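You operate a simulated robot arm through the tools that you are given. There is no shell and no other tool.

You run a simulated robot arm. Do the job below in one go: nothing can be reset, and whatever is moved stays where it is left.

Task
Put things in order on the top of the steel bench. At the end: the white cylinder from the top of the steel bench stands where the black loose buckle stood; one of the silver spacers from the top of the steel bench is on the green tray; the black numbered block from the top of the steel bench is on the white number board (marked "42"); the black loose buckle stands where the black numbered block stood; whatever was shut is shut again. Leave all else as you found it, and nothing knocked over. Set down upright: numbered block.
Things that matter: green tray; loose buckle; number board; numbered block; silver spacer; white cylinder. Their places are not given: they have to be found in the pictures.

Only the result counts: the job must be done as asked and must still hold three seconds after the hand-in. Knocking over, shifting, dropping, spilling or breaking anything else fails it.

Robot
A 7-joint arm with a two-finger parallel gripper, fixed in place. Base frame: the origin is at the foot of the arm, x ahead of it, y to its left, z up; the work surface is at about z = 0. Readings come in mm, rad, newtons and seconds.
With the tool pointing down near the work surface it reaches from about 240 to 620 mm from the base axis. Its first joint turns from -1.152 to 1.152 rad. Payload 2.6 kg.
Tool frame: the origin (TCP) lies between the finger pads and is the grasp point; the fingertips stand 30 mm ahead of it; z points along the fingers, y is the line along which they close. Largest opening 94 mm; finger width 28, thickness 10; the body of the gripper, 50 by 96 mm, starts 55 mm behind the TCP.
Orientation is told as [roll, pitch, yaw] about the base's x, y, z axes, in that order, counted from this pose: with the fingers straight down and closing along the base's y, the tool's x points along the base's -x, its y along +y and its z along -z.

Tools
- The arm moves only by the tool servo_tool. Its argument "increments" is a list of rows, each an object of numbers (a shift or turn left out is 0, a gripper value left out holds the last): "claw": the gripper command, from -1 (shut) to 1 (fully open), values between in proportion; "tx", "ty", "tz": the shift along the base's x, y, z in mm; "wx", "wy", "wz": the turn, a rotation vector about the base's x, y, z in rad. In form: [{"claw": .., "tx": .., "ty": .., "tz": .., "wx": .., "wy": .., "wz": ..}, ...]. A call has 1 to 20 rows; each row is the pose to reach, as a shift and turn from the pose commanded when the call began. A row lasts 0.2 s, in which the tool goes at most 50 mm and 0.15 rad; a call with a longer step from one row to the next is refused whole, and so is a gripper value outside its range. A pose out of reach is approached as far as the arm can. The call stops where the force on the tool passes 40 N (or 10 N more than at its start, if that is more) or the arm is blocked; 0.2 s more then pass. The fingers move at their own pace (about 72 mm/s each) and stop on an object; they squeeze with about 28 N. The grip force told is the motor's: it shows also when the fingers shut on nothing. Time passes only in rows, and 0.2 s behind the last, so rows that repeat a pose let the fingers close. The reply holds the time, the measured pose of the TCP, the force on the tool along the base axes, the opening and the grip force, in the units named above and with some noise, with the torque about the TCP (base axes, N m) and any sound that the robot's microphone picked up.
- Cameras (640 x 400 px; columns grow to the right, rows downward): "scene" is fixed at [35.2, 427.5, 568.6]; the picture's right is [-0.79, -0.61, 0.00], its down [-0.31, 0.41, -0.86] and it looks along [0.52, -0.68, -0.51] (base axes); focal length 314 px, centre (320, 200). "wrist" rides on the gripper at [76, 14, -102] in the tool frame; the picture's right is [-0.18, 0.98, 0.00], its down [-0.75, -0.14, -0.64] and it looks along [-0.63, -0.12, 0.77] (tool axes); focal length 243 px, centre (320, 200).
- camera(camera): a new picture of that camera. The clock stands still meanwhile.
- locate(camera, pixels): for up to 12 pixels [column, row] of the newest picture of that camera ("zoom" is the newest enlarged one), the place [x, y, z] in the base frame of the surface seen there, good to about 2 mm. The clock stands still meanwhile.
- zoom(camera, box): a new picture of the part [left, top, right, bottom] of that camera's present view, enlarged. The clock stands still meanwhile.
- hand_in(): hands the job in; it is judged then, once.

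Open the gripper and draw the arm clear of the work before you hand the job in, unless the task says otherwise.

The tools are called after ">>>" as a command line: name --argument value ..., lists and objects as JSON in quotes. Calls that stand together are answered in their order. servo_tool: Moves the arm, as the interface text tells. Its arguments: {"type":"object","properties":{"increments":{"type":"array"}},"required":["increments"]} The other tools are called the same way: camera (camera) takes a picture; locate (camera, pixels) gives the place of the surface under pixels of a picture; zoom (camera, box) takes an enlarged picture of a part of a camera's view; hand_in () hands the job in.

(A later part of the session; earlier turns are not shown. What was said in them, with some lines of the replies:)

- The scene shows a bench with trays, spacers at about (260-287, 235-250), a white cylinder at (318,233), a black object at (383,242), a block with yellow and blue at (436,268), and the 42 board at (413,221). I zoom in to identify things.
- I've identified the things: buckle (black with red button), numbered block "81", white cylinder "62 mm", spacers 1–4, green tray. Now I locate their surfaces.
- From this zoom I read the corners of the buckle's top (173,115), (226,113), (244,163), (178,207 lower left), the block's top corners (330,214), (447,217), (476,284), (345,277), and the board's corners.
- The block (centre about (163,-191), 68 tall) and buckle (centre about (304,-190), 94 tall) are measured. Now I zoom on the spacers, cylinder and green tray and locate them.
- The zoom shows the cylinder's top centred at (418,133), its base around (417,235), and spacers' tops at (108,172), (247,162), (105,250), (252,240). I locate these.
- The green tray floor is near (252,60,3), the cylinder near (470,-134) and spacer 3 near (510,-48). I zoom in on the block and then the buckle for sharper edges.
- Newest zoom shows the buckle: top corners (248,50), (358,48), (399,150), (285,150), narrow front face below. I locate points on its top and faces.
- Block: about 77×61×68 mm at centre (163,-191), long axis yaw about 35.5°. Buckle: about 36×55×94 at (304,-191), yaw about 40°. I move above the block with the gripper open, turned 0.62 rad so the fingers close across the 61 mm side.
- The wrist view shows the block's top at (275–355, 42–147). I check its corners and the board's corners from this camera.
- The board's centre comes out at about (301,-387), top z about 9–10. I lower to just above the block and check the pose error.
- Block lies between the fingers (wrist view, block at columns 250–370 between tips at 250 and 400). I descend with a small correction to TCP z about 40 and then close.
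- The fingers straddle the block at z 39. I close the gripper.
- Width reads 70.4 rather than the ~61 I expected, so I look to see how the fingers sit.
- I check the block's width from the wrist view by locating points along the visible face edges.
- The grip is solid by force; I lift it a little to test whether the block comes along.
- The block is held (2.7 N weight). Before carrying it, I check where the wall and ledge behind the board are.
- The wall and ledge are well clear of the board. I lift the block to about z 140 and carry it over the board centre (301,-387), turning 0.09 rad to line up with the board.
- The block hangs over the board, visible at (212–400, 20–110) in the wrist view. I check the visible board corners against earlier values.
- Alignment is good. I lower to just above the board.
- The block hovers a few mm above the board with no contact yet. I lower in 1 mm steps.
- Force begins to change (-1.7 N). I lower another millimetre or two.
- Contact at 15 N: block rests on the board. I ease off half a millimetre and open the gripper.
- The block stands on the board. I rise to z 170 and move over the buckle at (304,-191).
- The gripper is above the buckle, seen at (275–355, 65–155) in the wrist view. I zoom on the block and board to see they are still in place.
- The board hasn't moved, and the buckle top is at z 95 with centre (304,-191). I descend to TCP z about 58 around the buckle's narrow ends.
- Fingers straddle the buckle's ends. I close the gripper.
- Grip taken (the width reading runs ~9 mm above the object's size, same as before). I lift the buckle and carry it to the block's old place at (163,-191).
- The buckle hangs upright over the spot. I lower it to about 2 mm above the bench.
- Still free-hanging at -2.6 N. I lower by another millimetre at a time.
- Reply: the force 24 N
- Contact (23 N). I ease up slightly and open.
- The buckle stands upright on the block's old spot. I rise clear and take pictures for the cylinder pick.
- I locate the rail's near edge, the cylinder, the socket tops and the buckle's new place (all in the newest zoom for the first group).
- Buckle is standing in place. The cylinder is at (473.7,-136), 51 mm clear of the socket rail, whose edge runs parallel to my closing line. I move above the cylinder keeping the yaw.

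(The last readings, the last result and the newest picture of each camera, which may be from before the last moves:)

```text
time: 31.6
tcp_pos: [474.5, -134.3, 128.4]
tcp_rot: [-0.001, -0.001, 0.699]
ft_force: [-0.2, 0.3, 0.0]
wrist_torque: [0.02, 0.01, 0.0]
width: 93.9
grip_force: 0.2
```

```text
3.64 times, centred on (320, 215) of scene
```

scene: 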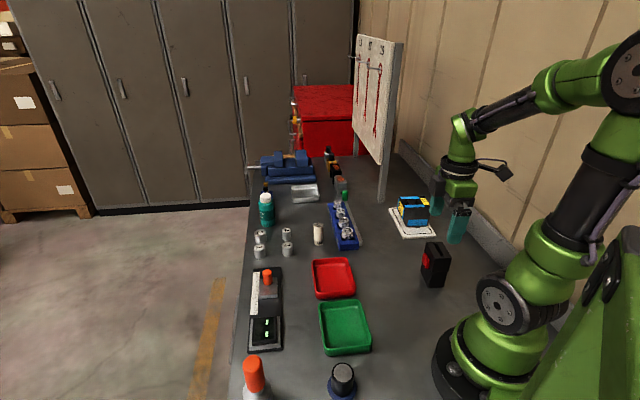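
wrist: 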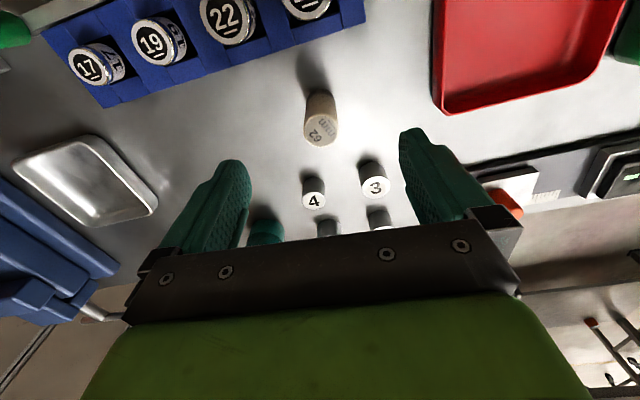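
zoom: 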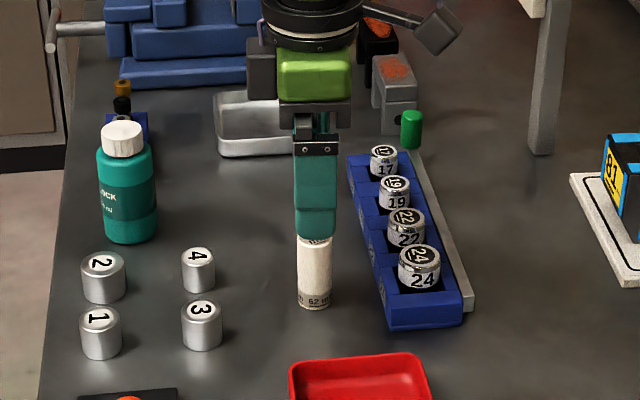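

The cylinder is centred under the gripper (wrist view (321,118)). I descend to TCP z about 38.

>>> servo_tool --increments '[{"claw": 1, "tz": -20}, {"claw": 1, "tz": -38}, {"claw": 1, "tz": -55}, {"claw": 1, "tz": -70}, {"claw": 1, "tz": -84}, {"claw": 1, "tz": -92}, {"claw": 1, "tz": -92}]'

>>> camera --camera "wrist"

>>> zoom --camera "scene" --box '[260, 160, 380, 270]'

```text
time: 33.2
tcp_pos: [476.1, -134.9, 37.3]
tcp_rot: [-0.001, 0.001, 0.701]
ft_force: [-0.2, 0.3, -0.7]
wrist_torque: [-0.01, -0.01, -0.01]
width: 94.0
grip_force: 0.0
```

```text
taken
```

wrist: 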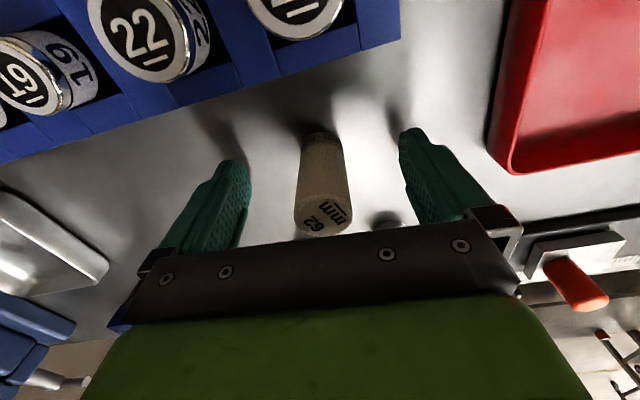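

```text
3.64 times, centred on (320, 215) of scene
```

zoom: 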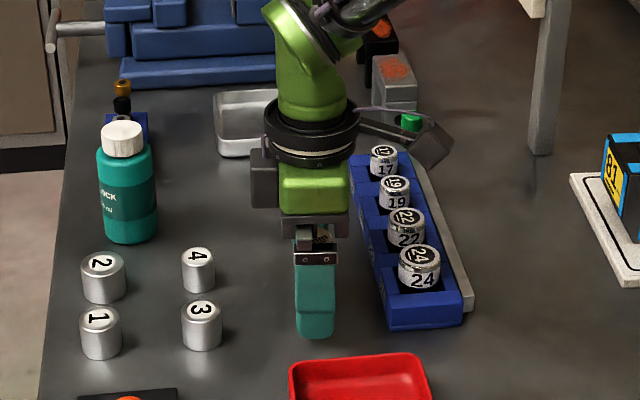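

The cylinder is midway between the fingers. I close.

>>> servo_tool --increments '[{"claw": 0}, {"claw": -0.2}, {"claw": -1}, {"claw": -1}, {"claw": -1}, {"claw": -1}]'

>>> camera --camera "wrist"

```text
time: 34.6
tcp_pos: [475.7, -134.7, 37.1]
tcp_rot: [0.0, 0.0, 0.699]
ft_force: [0.3, 0.3, 0.1]
wrist_torque: [0.0, -0.02, 0.01]
width: 25.8
grip_force: 27.7
```

```text
taken
```

wrist: 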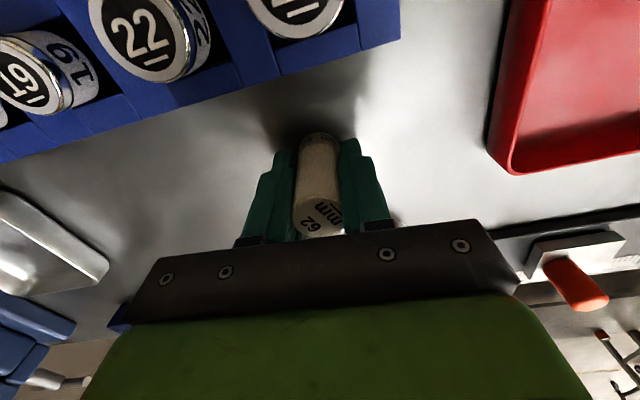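

Width 25.8 mm: cylinder gripped. I lift it 90 mm and carry it to the buckle's old place (304,-191).

>>> servo_tool --increments '[{"claw": -1, "tz": 8}, {"claw": -1, "tz": 30}, {"claw": -1, "tz": 60}, {"claw": -1, "tz": 85}, {"claw": -1, "tz": 90}, {"claw": -1, "tx": -17, "ty": -5.5, "tz": 90}, {"claw": -1, "tx": -42, "ty": -14, "tz": 90}, {"claw": -1, "tx": -67, "ty": -22, "tz": 90}, {"claw": -1, "tx": -92, "ty": -30, "tz": 90}, {"claw": -1, "tx": -117, "ty": -38, "tz": 90}, {"claw": -1, "tx": -142, "ty": -46, "tz": 90}, {"claw": -1, "tx": -160, "ty": -52, "tz": 90}, {"claw": -1, "tx": -169.3, "ty": -55.2, "tz": 90}, {"claw": -1, "tx": -169.3, "ty": -55.2, "tz": 90}, {"claw": -1, "tx": -169.3, "ty": -55.2, "tz": 90}]'

>>> camera --camera "scene"

>>> camera --camera "wrist"

```text
time: 37.8
tcp_pos: [304.3, -188.9, 128.4]
tcp_rot: [0.001, 0.0, 0.7]
ft_force: [0.3, 0.5, -0.1]
wrist_torque: [0.03, 0.01, 0.01]
width: 26.1
grip_force: 28.0
```

```text
taken
```

scene: 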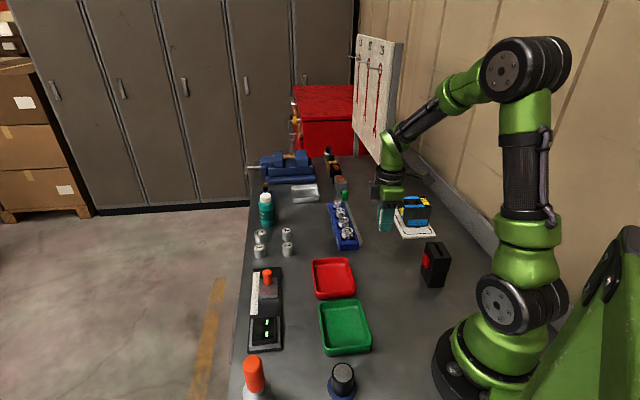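

```text
taken
```

wrist: 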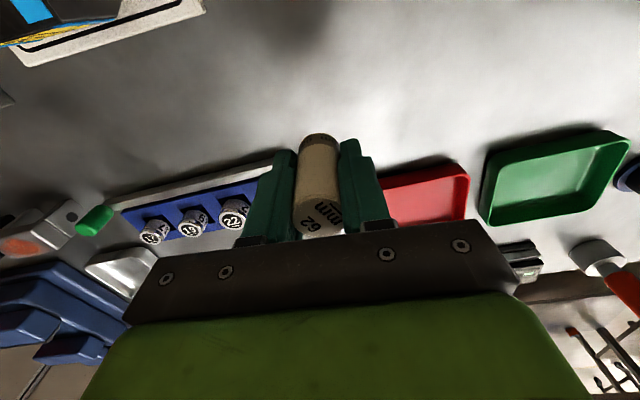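

Cylinder is held upright. I lower to about 2 mm above the bench, then probe.

>>> servo_tool --increments '[{"claw": -1, "tz": -22}, {"claw": -1, "tz": -44}, {"claw": -1, "tz": -62}, {"claw": -1, "tz": -76}, {"claw": -1, "tz": -84}, {"claw": -1, "tz": -87}, {"claw": -1, "tz": -88}, {"claw": -1, "tz": -88}]'

>>> servo_tool --increments '[{"claw": -1, "tz": -1}, {"claw": -1, "tz": -1.5}, {"claw": -1, "tz": -1.5}]'

```text
time: 39.6
tcp_pos: [304.8, -188.8, 39.7]
tcp_rot: [-0.001, 0.0, 0.699]
ft_force: [-0.3, 0.5, 0.2]
wrist_torque: [0.04, 0.03, 0.04]
width: 25.6
grip_force: 27.6
```

```text
time: 40.4
tcp_pos: [304.6, -188.2, 38.9]
tcp_rot: [0.0, 0.001, 0.7]
ft_force: [-0.2, 0.8, -0.2]
wrist_torque: [0.0, -0.04, 0.01]
width: 25.6
grip_force: 27.3
```

No contact yet at z 38.9; I lower another millimetre.

>>> servo_tool --increments '[{"claw": -1, "tz": -0.5}, {"claw": -1, "tz": -1}, {"claw": -1, "tz": -1}]'

```text
time: 41.2
tcp_pos: [306.5, -189.2, 36.6]
tcp_rot: [-0.001, 0.0, 0.702]
ft_force: [-1.0, 0.3, 3.5]
wrist_torque: [0.04, 0.03, -0.04]
width: 25.7
grip_force: 29.1
```

Contact at 3.5 N. I open the gripper gently.

>>> servo_tool --increments '[{"claw": -0.35}, {"claw": -0.2}, {"claw": 0.2}, {"claw": 0.2}, {"claw": 0.2}]'

>>> zoom --camera "scene" --box '[345, 190, 435, 280]'

>>> camera --camera "wrist"

```text
time: 42.4
tcp_pos: [306.2, -189.8, 36.8]
tcp_rot: [0.0, 0.0, 0.699]
ft_force: [1.2, 0.2, 0.3]
wrist_torque: [-0.02, 0.01, -0.05]
width: 56.5
grip_force: 0.0
```

```text
4.44 times, centred on (390, 235) of scene
```

zoom: 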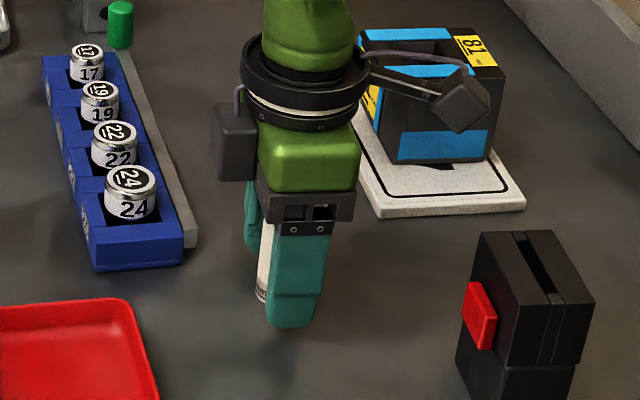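

```text
taken
```

wrist: 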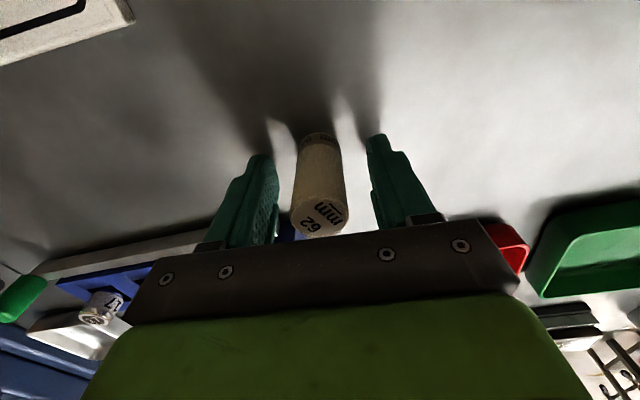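

The cylinder stands free at (304,-190). I rise straight up and take views of the spot, the green tray and the spacers.

>>> servo_tool --increments '[{"claw": 0.2, "tz": 10}, {"claw": 0.2, "tz": 35}, {"claw": 0.2, "tz": 65}, {"claw": 0.2, "tz": 95}, {"claw": 0.2, "tz": 130}, {"claw": 0.2, "tz": 130}]'

>>> zoom --camera "scene" --box '[345, 190, 455, 290]'

>>> zoom --camera "scene" --box '[310, 290, 385, 365]'

>>> locate --camera "zoom" --pixels '[[92, 96], [420, 70], [510, 420], [150, 490], [120, 150], [400, 130], [480, 400], [160, 430], [300, 250], [300, 330], [100, 120], [500, 350]]'

```text
time: 43.8
tcp_pos: [304.7, -190.2, 166.0]
tcp_rot: [0.0, 0.0, 0.7]
ft_force: [0.0, -0.4, 0.7]
wrist_torque: [-0.01, -0.03, 0.01]
width: 56.4
grip_force: 0.0
```

```text
4.00 times, centred on (400, 240) of scene
```

zoom: 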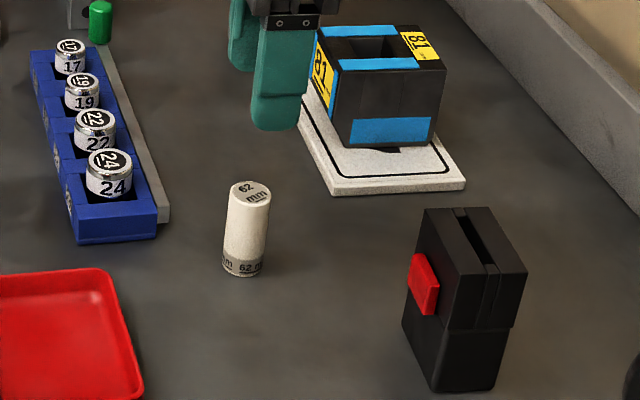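

```text
5.33 times, centred on (348, 328) of scene
```

zoom: 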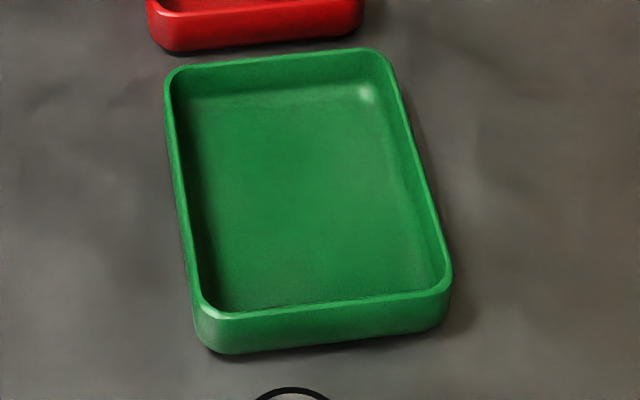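

```text
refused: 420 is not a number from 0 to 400
```

The cylinder stands upright where the buckle was. I locate the green tray's corners (zoom at (168,80), (375,52), (445,285), (205,310)) and its floor.

>>> locate --camera "zoom" --pixels '[[171, 78], [380, 56], [447, 280], [203, 308], [200, 110], [365, 95], [430, 280], [225, 305], [310, 190], [290, 250], [320, 130]]'

>>> zoom --camera "scene" --box '[245, 215, 345, 280]'

```text
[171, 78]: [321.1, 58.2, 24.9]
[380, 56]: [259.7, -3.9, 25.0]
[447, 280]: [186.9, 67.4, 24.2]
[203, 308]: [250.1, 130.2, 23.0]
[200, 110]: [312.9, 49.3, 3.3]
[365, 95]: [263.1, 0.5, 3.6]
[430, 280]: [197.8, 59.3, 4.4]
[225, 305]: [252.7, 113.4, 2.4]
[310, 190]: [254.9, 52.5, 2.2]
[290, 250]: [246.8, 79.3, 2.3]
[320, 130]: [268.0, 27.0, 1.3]
```

```text
6.15 times, centred on (295, 248) of scene
```

zoom: 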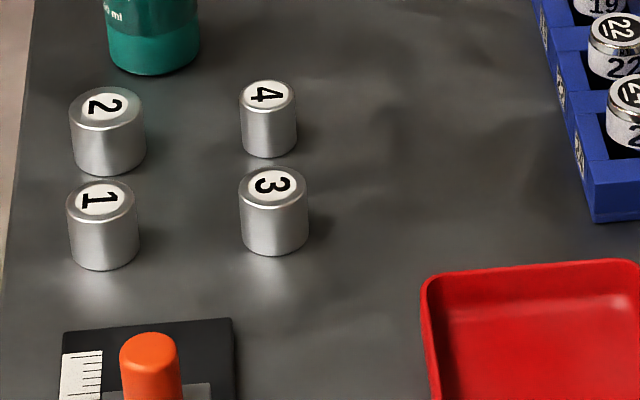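

Tray centre is about (254.5,63), floor z 2.5, rim z 25. I locate the objects around spacer 3, including the black plate with the orange knob.

>>> locate --camera "zoom" --pixels '[[272, 182], [242, 184], [304, 186], [272, 240], [268, 90], [245, 90], [296, 92], [232, 322], [65, 335], [150, 340], [102, 195], [106, 102]]'

```text
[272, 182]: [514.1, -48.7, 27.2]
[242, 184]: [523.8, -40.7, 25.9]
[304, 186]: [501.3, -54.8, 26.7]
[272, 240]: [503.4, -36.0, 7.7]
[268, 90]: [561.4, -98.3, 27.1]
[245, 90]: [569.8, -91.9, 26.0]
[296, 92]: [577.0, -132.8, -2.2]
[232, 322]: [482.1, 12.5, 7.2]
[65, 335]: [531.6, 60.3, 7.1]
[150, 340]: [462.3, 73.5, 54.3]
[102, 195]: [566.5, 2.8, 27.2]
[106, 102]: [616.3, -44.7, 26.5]
```

Spacer 3's centre is about (513,-47.3), 27–28 mm across; with 56 mm opening there are about 16 mm to spacer 4 and 27 mm to the plate. I move above it at z about 120.

>>> servo_tool --increments '[{"claw": 0.2, "tx": 15, "ty": 10}, {"claw": 0.2, "tx": 42, "ty": 29}, {"claw": 0.2, "tx": 70, "ty": 48}, {"claw": 0.2, "tx": 98, "ty": 67}, {"claw": 0.2, "tx": 126, "ty": 87}, {"claw": 0.2, "tx": 154, "ty": 106, "tz": -8}, {"claw": 0.2, "tx": 182, "ty": 125, "tz": -22}, {"claw": 0.2, "tx": 200, "ty": 138, "tz": -38}, {"claw": 0.2, "tx": 208.6, "ty": 143.9, "tz": -48}, {"claw": 0.2, "tx": 208.6, "ty": 143.9, "tz": -48}, {"claw": 0.2, "tx": 208.6, "ty": 143.9, "tz": -48}]'

>>> camera --camera "wrist"

>>> zoom --camera "scene" --box '[235, 180, 345, 280]'

```text
time: 46.2
tcp_pos: [513.3, -44.6, 120.2]
tcp_rot: [0.001, 0.001, 0.7]
ft_force: [0.9, 0.2, -0.9]
wrist_torque: [0.01, 0.0, -0.02]
width: 56.6
grip_force: 0.0
```

```text
taken
```

wrist: 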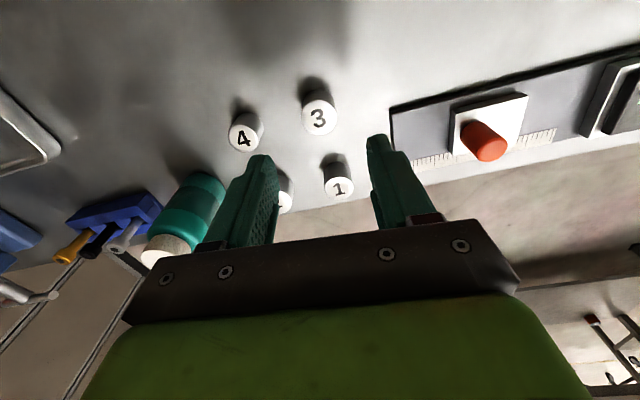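

```text
4.00 times, centred on (290, 230) of scene
```

zoom: 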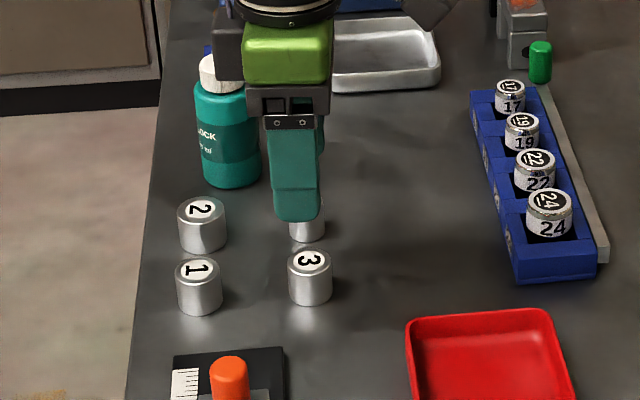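

Spacer 3 shows at (319,118) in the wrist view, between the fingers. I check its position and the bottle's from this view.

>>> locate --camera "wrist" --pixels '[[319, 118], [303, 120], [336, 116], [339, 188], [243, 137], [185, 215], [160, 250]]'

```text
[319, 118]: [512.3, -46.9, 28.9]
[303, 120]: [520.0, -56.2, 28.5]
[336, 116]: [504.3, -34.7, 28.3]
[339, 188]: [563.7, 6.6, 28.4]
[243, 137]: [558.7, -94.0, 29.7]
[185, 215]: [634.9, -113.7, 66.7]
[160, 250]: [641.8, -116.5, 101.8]
```

Confirmed at (512.5,-47). I descend to TCP z about 34 (tips at about 4 mm).

>>> servo_tool --increments '[{"claw": 0.2, "tz": -20}, {"claw": 0.2, "tz": -40}, {"claw": 0.2, "tz": -56}, {"claw": 0.2, "tz": -70}, {"claw": 0.2, "tz": -80}, {"claw": 0.2, "tz": -85.5}, {"claw": 0.2, "tz": -85.5}]'

>>> zoom --camera "scene" --box '[235, 200, 345, 280]'

>>> camera --camera "wrist"

```text
time: 47.8
tcp_pos: [513.0, -46.1, 33.1]
tcp_rot: [0.0, 0.0, 0.699]
ft_force: [1.1, -0.6, 0.2]
wrist_torque: [0.04, -0.01, 0.01]
width: 56.3
grip_force: 0.1
```

```text
5.00 times, centred on (290, 240) of scene
```

zoom: 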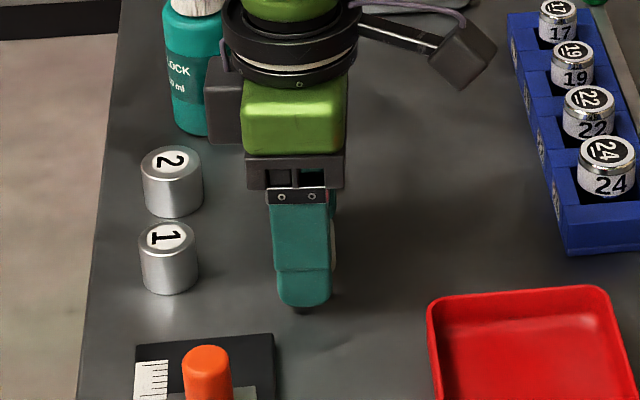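

```text
taken
```

wrist: 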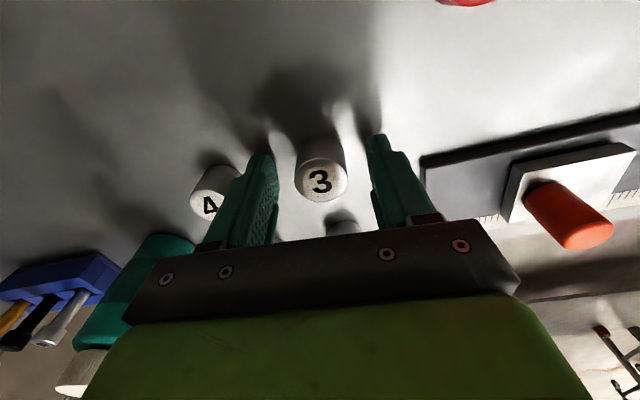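

Spacer 3 lies midway between the fingers. I close the gripper.

>>> servo_tool --increments '[{"claw": -0.2}, {"claw": -1}, {"claw": -1}, {"claw": -1}, {"claw": -1}]'

>>> camera --camera "wrist"

```text
time: 49.0
tcp_pos: [512.5, -46.5, 35.2]
tcp_rot: [0.0, -0.001, 0.699]
ft_force: [-0.5, 0.3, -0.2]
wrist_torque: [-0.01, 0.0, -0.01]
width: 28.3
grip_force: 28.1
```

```text
taken
```

wrist: 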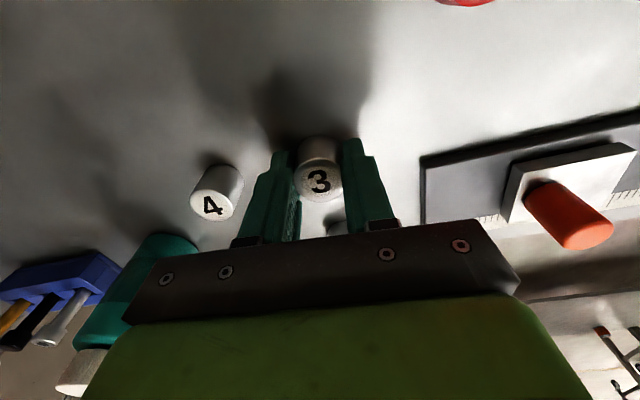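

Gripped at 28.3 mm. I lift 100 mm and carry the spacer over the centre of the green tray (254.5,63).

>>> servo_tool --increments '[{"claw": -1, "tz": 8}, {"claw": -1, "tz": 30}, {"claw": -1, "tz": 60}, {"claw": -1, "tz": 90}, {"claw": -1, "tx": -10, "ty": 4.3, "tz": 100}, {"claw": -1, "tx": -35, "ty": 15, "tz": 100}, {"claw": -1, "tx": -63, "ty": 27, "tz": 100}, {"claw": -1, "tx": -91, "ty": 39, "tz": 100}, {"claw": -1, "tx": -119, "ty": 51, "tz": 100}, {"claw": -1, "tx": -147, "ty": 63, "tz": 100}, {"claw": -1, "tx": -175, "ty": 75, "tz": 100}, {"claw": -1, "tx": -203, "ty": 87, "tz": 100}, {"claw": -1, "tx": -231, "ty": 99, "tz": 100}, {"claw": -1, "tx": -250, "ty": 107, "tz": 100}, {"claw": -1, "tx": -258.5, "ty": 110.3, "tz": 100}, {"claw": -1, "tx": -258.5, "ty": 110.3, "tz": 100}, {"claw": -1, "tx": -258.5, "ty": 110.3, "tz": 100}]'

>>> camera --camera "scene"

>>> camera --camera "wrist"

```text
time: 52.6
tcp_pos: [253.9, 63.5, 133.8]
tcp_rot: [0.001, 0.001, 0.699]
ft_force: [0.4, 0.2, -1.4]
wrist_torque: [0.03, 0.03, 0.0]
width: 28.5
grip_force: 27.5
```

```text
taken
```

scene: 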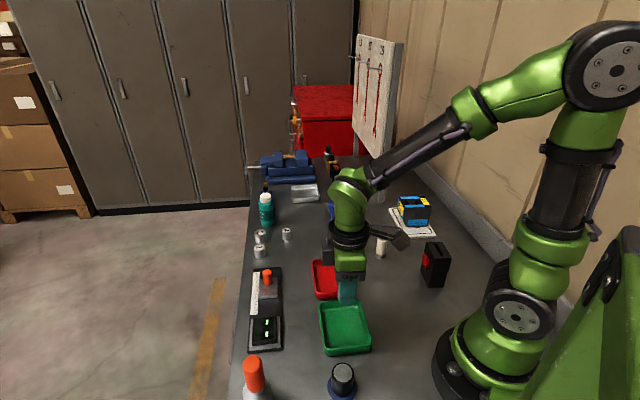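

```text
taken
```

wrist: 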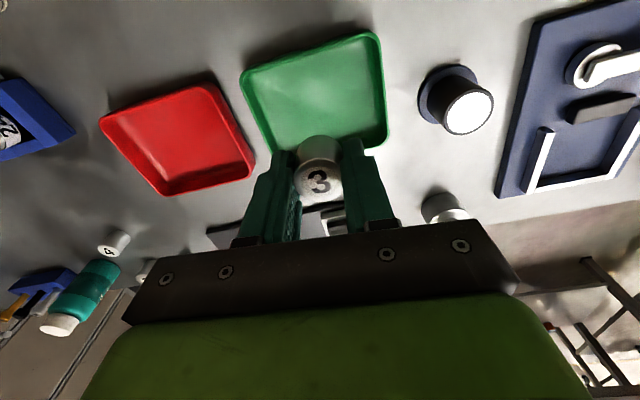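

The spacer is above the tray. I lower it to about 3 mm above the tray floor.

>>> servo_tool --increments '[{"claw": -1, "tz": -22}, {"claw": -1, "tz": -44}, {"claw": -1, "tz": -62}, {"claw": -1, "tz": -76}, {"claw": -1, "tz": -86}, {"claw": -1, "tz": -92}, {"claw": -1, "tz": -94}, {"claw": -1, "tz": -94}]'

>>> zoom --camera "scene" --box '[300, 270, 400, 370]'

```text
time: 54.4
tcp_pos: [255.3, 65.0, 39.6]
tcp_rot: [0.0, 0.0, 0.7]
ft_force: [0.0, -0.5, -0.5]
wrist_torque: [-0.02, -0.01, -0.02]
width: 29.1
grip_force: 28.3
```

```text
4.00 times, centred on (350, 320) of scene
```

zoom: 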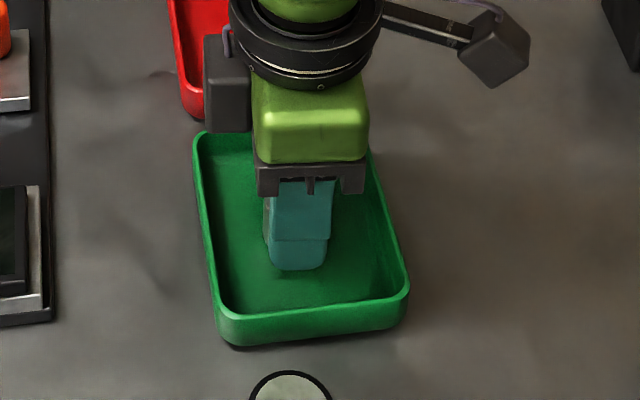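

The fingers are well inside the tray with no contact yet. I step down slowly.

>>> servo_tool --increments '[{"claw": -1, "tz": -1}, {"claw": -1, "tz": -2}, {"claw": -1, "tz": -2}]'

>>> servo_tool --increments '[{"claw": -1, "tz": -0.8}, {"claw": -1, "tz": -0.8}]'

```text
time: 55.2
tcp_pos: [255.8, 63.9, 38.3]
tcp_rot: [0.0, -0.003, 0.7]
ft_force: [-2.4, 0.2, 12.7]
wrist_torque: [-0.01, 0.07, 0.02]
width: 28.4
grip_force: 28.2
```

```text
time: 55.8
tcp_pos: [255.7, 64.9, 36.5]
tcp_rot: [0.0, 0.0, 0.699]
ft_force: [-4.5, -0.1, 23.9]
wrist_torque: [0.02, 0.15, 0.01]
width: 28.5
grip_force: 28.3
```

Firm contact with the tray floor (24 N). I ease up 1.2 mm and open to about 46 mm so the fingers stay clear of the tray walls.

>>> servo_tool --increments '[{"claw": -1, "tz": 1.0}, {"claw": -0.3, "tz": 1.0}, {"claw": -0.1, "tz": 1.0}, {"claw": -0.05, "tz": 1.0}, {"claw": -0.05, "tz": 1.0}]'

>>> camera --camera "wrist"

>>> zoom --camera "scene" --box '[300, 270, 400, 370]'

```text
time: 57.0
tcp_pos: [256.0, 64.5, 37.2]
tcp_rot: [0.0, 0.0, 0.699]
ft_force: [-0.1, 0.0, 1.0]
wrist_torque: [0.0, 0.01, 0.01]
width: 44.5
grip_force: 0.2
```

```text
taken
```

wrist: 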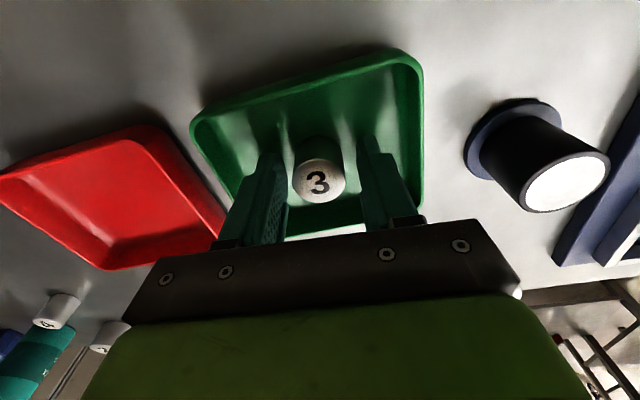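

```text
4.00 times, centred on (350, 320) of scene
```

zoom: 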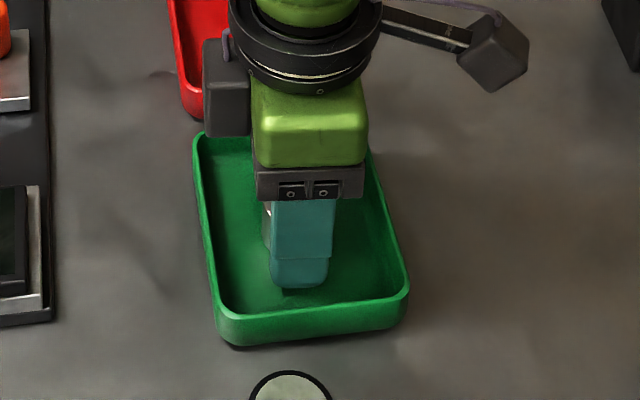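

The spacer stands free in the tray. I rise straight up, then retreat to a pose near the start, clear of everything.

>>> servo_tool --increments '[{"claw": -0.05, "tz": 10}, {"claw": -0.05, "tz": 35}, {"claw": -0.05, "tz": 70}, {"claw": 1, "tz": 110}, {"claw": 1, "tz": 150}, {"claw": 1, "tz": 190}, {"claw": 1, "tx": 10, "ty": -25, "tz": 220}, {"claw": 1, "tx": 20, "ty": -60, "tz": 245}, {"claw": 1, "tx": 32, "ty": -100, "tz": 265}, {"claw": 1, "tx": 44, "ty": -140, "tz": 280}, {"claw": 1, "tx": 54, "ty": -180, "tz": 290}, {"claw": 1, "tx": 62, "ty": -215, "tz": 293}, {"claw": 1, "tx": 66, "ty": -230, "tz": 293}, {"claw": 1, "tx": 66, "ty": -230, "tz": 293}]'

>>> camera --camera "scene"

>>> zoom --camera "scene" --box '[340, 180, 480, 300]'

>>> zoom --camera "scene" --box '[230, 190, 400, 370]'

```text
time: 60.0
tcp_pos: [322.5, -167.0, 332.0]
tcp_rot: [-0.001, 0.0, 0.699]
ft_force: [-0.5, 0.5, 0.2]
wrist_torque: [0.04, -0.02, 0.02]
width: 94.1
grip_force: 0.0
```

```text
taken
```

scene: 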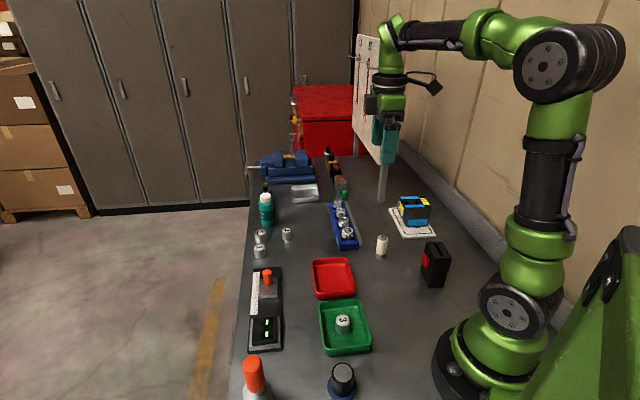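

```text
3.33 times, centred on (410, 240) of scene
```

zoom: 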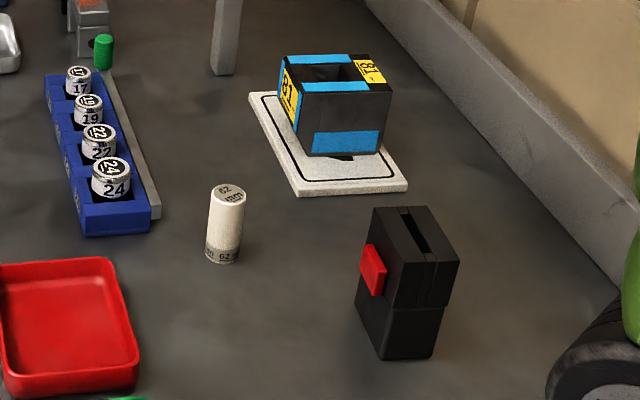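

```text
2.22 times, centred on (315, 280) of scene
```

zoom: 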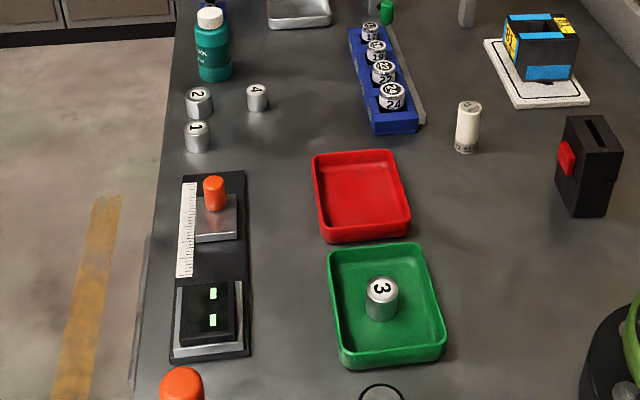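

All items look in place. I verify final positions of the cylinder, buckle, block and spacer with locate.

>>> locate --camera "scene" --pixels '[[382, 238], [381, 256], [429, 244], [443, 256], [403, 197], [425, 197], [431, 206], [407, 208], [343, 318], [425, 284], [436, 285], [400, 237]]'

>>> zoom --camera "scene" --box '[380, 185, 450, 245]'

```text
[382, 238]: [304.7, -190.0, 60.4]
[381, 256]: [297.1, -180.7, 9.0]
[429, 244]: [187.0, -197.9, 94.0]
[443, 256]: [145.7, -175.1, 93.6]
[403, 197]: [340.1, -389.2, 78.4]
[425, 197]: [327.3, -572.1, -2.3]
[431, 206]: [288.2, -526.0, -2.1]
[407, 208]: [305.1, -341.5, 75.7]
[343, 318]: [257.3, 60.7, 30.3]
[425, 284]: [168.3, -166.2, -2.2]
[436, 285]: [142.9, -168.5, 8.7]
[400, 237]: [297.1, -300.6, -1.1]
```

```text
6.67 times, centred on (415, 215) of scene
```

zoom: 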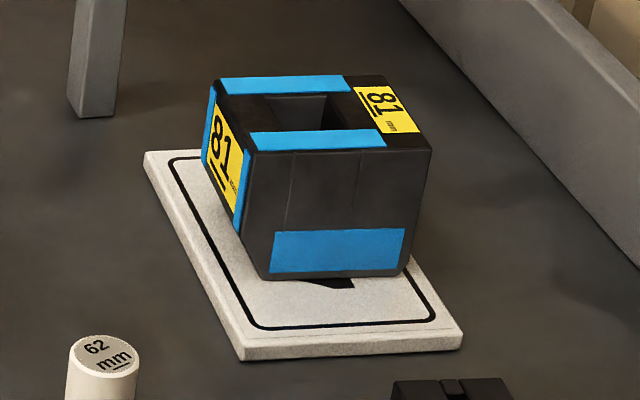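

The block sits flat on the board; I check its right-hand corners against the board's edges from this zoom.

>>> locate --camera "zoom" --pixels '[[217, 82], [383, 79], [425, 147], [254, 150], [265, 272], [400, 270], [458, 332], [240, 352], [148, 156]]'

```text
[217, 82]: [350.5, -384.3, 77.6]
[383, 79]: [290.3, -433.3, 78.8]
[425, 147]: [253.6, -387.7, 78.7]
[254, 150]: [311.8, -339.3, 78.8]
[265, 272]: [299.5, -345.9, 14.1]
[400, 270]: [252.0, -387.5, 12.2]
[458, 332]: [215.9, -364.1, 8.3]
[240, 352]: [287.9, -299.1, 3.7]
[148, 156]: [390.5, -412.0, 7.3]
```

Block centre is (301.5,-386), right on the board's centre (301,-387); cylinder at (304.5,-190), buckle at about (163,-191), spacer at (256,62) in the green tray. The gripper is open and clear, so I hand in.

>>> hand_in

```text
The job is handed in.
```

The job is done and handed in. The last pictures and position readings show everything where it was asked to be:

- **Numbered block:** it stands upright on the white number board, within about 1 mm of the board's centre.
- **Buckle:** it stands where the numbered block stood, at about (163, -191).
- **White cylinder:** it stands where the buckle stood, at about (304, -190).
- **Silver spacer:** spacer 3 stands near the middle of the green tray.

I opened nothing, so there was nothing to shut again. The other spacers and the rest of the bench look unmoved in the final picture. The gripper is open and the arm is clear of the work.
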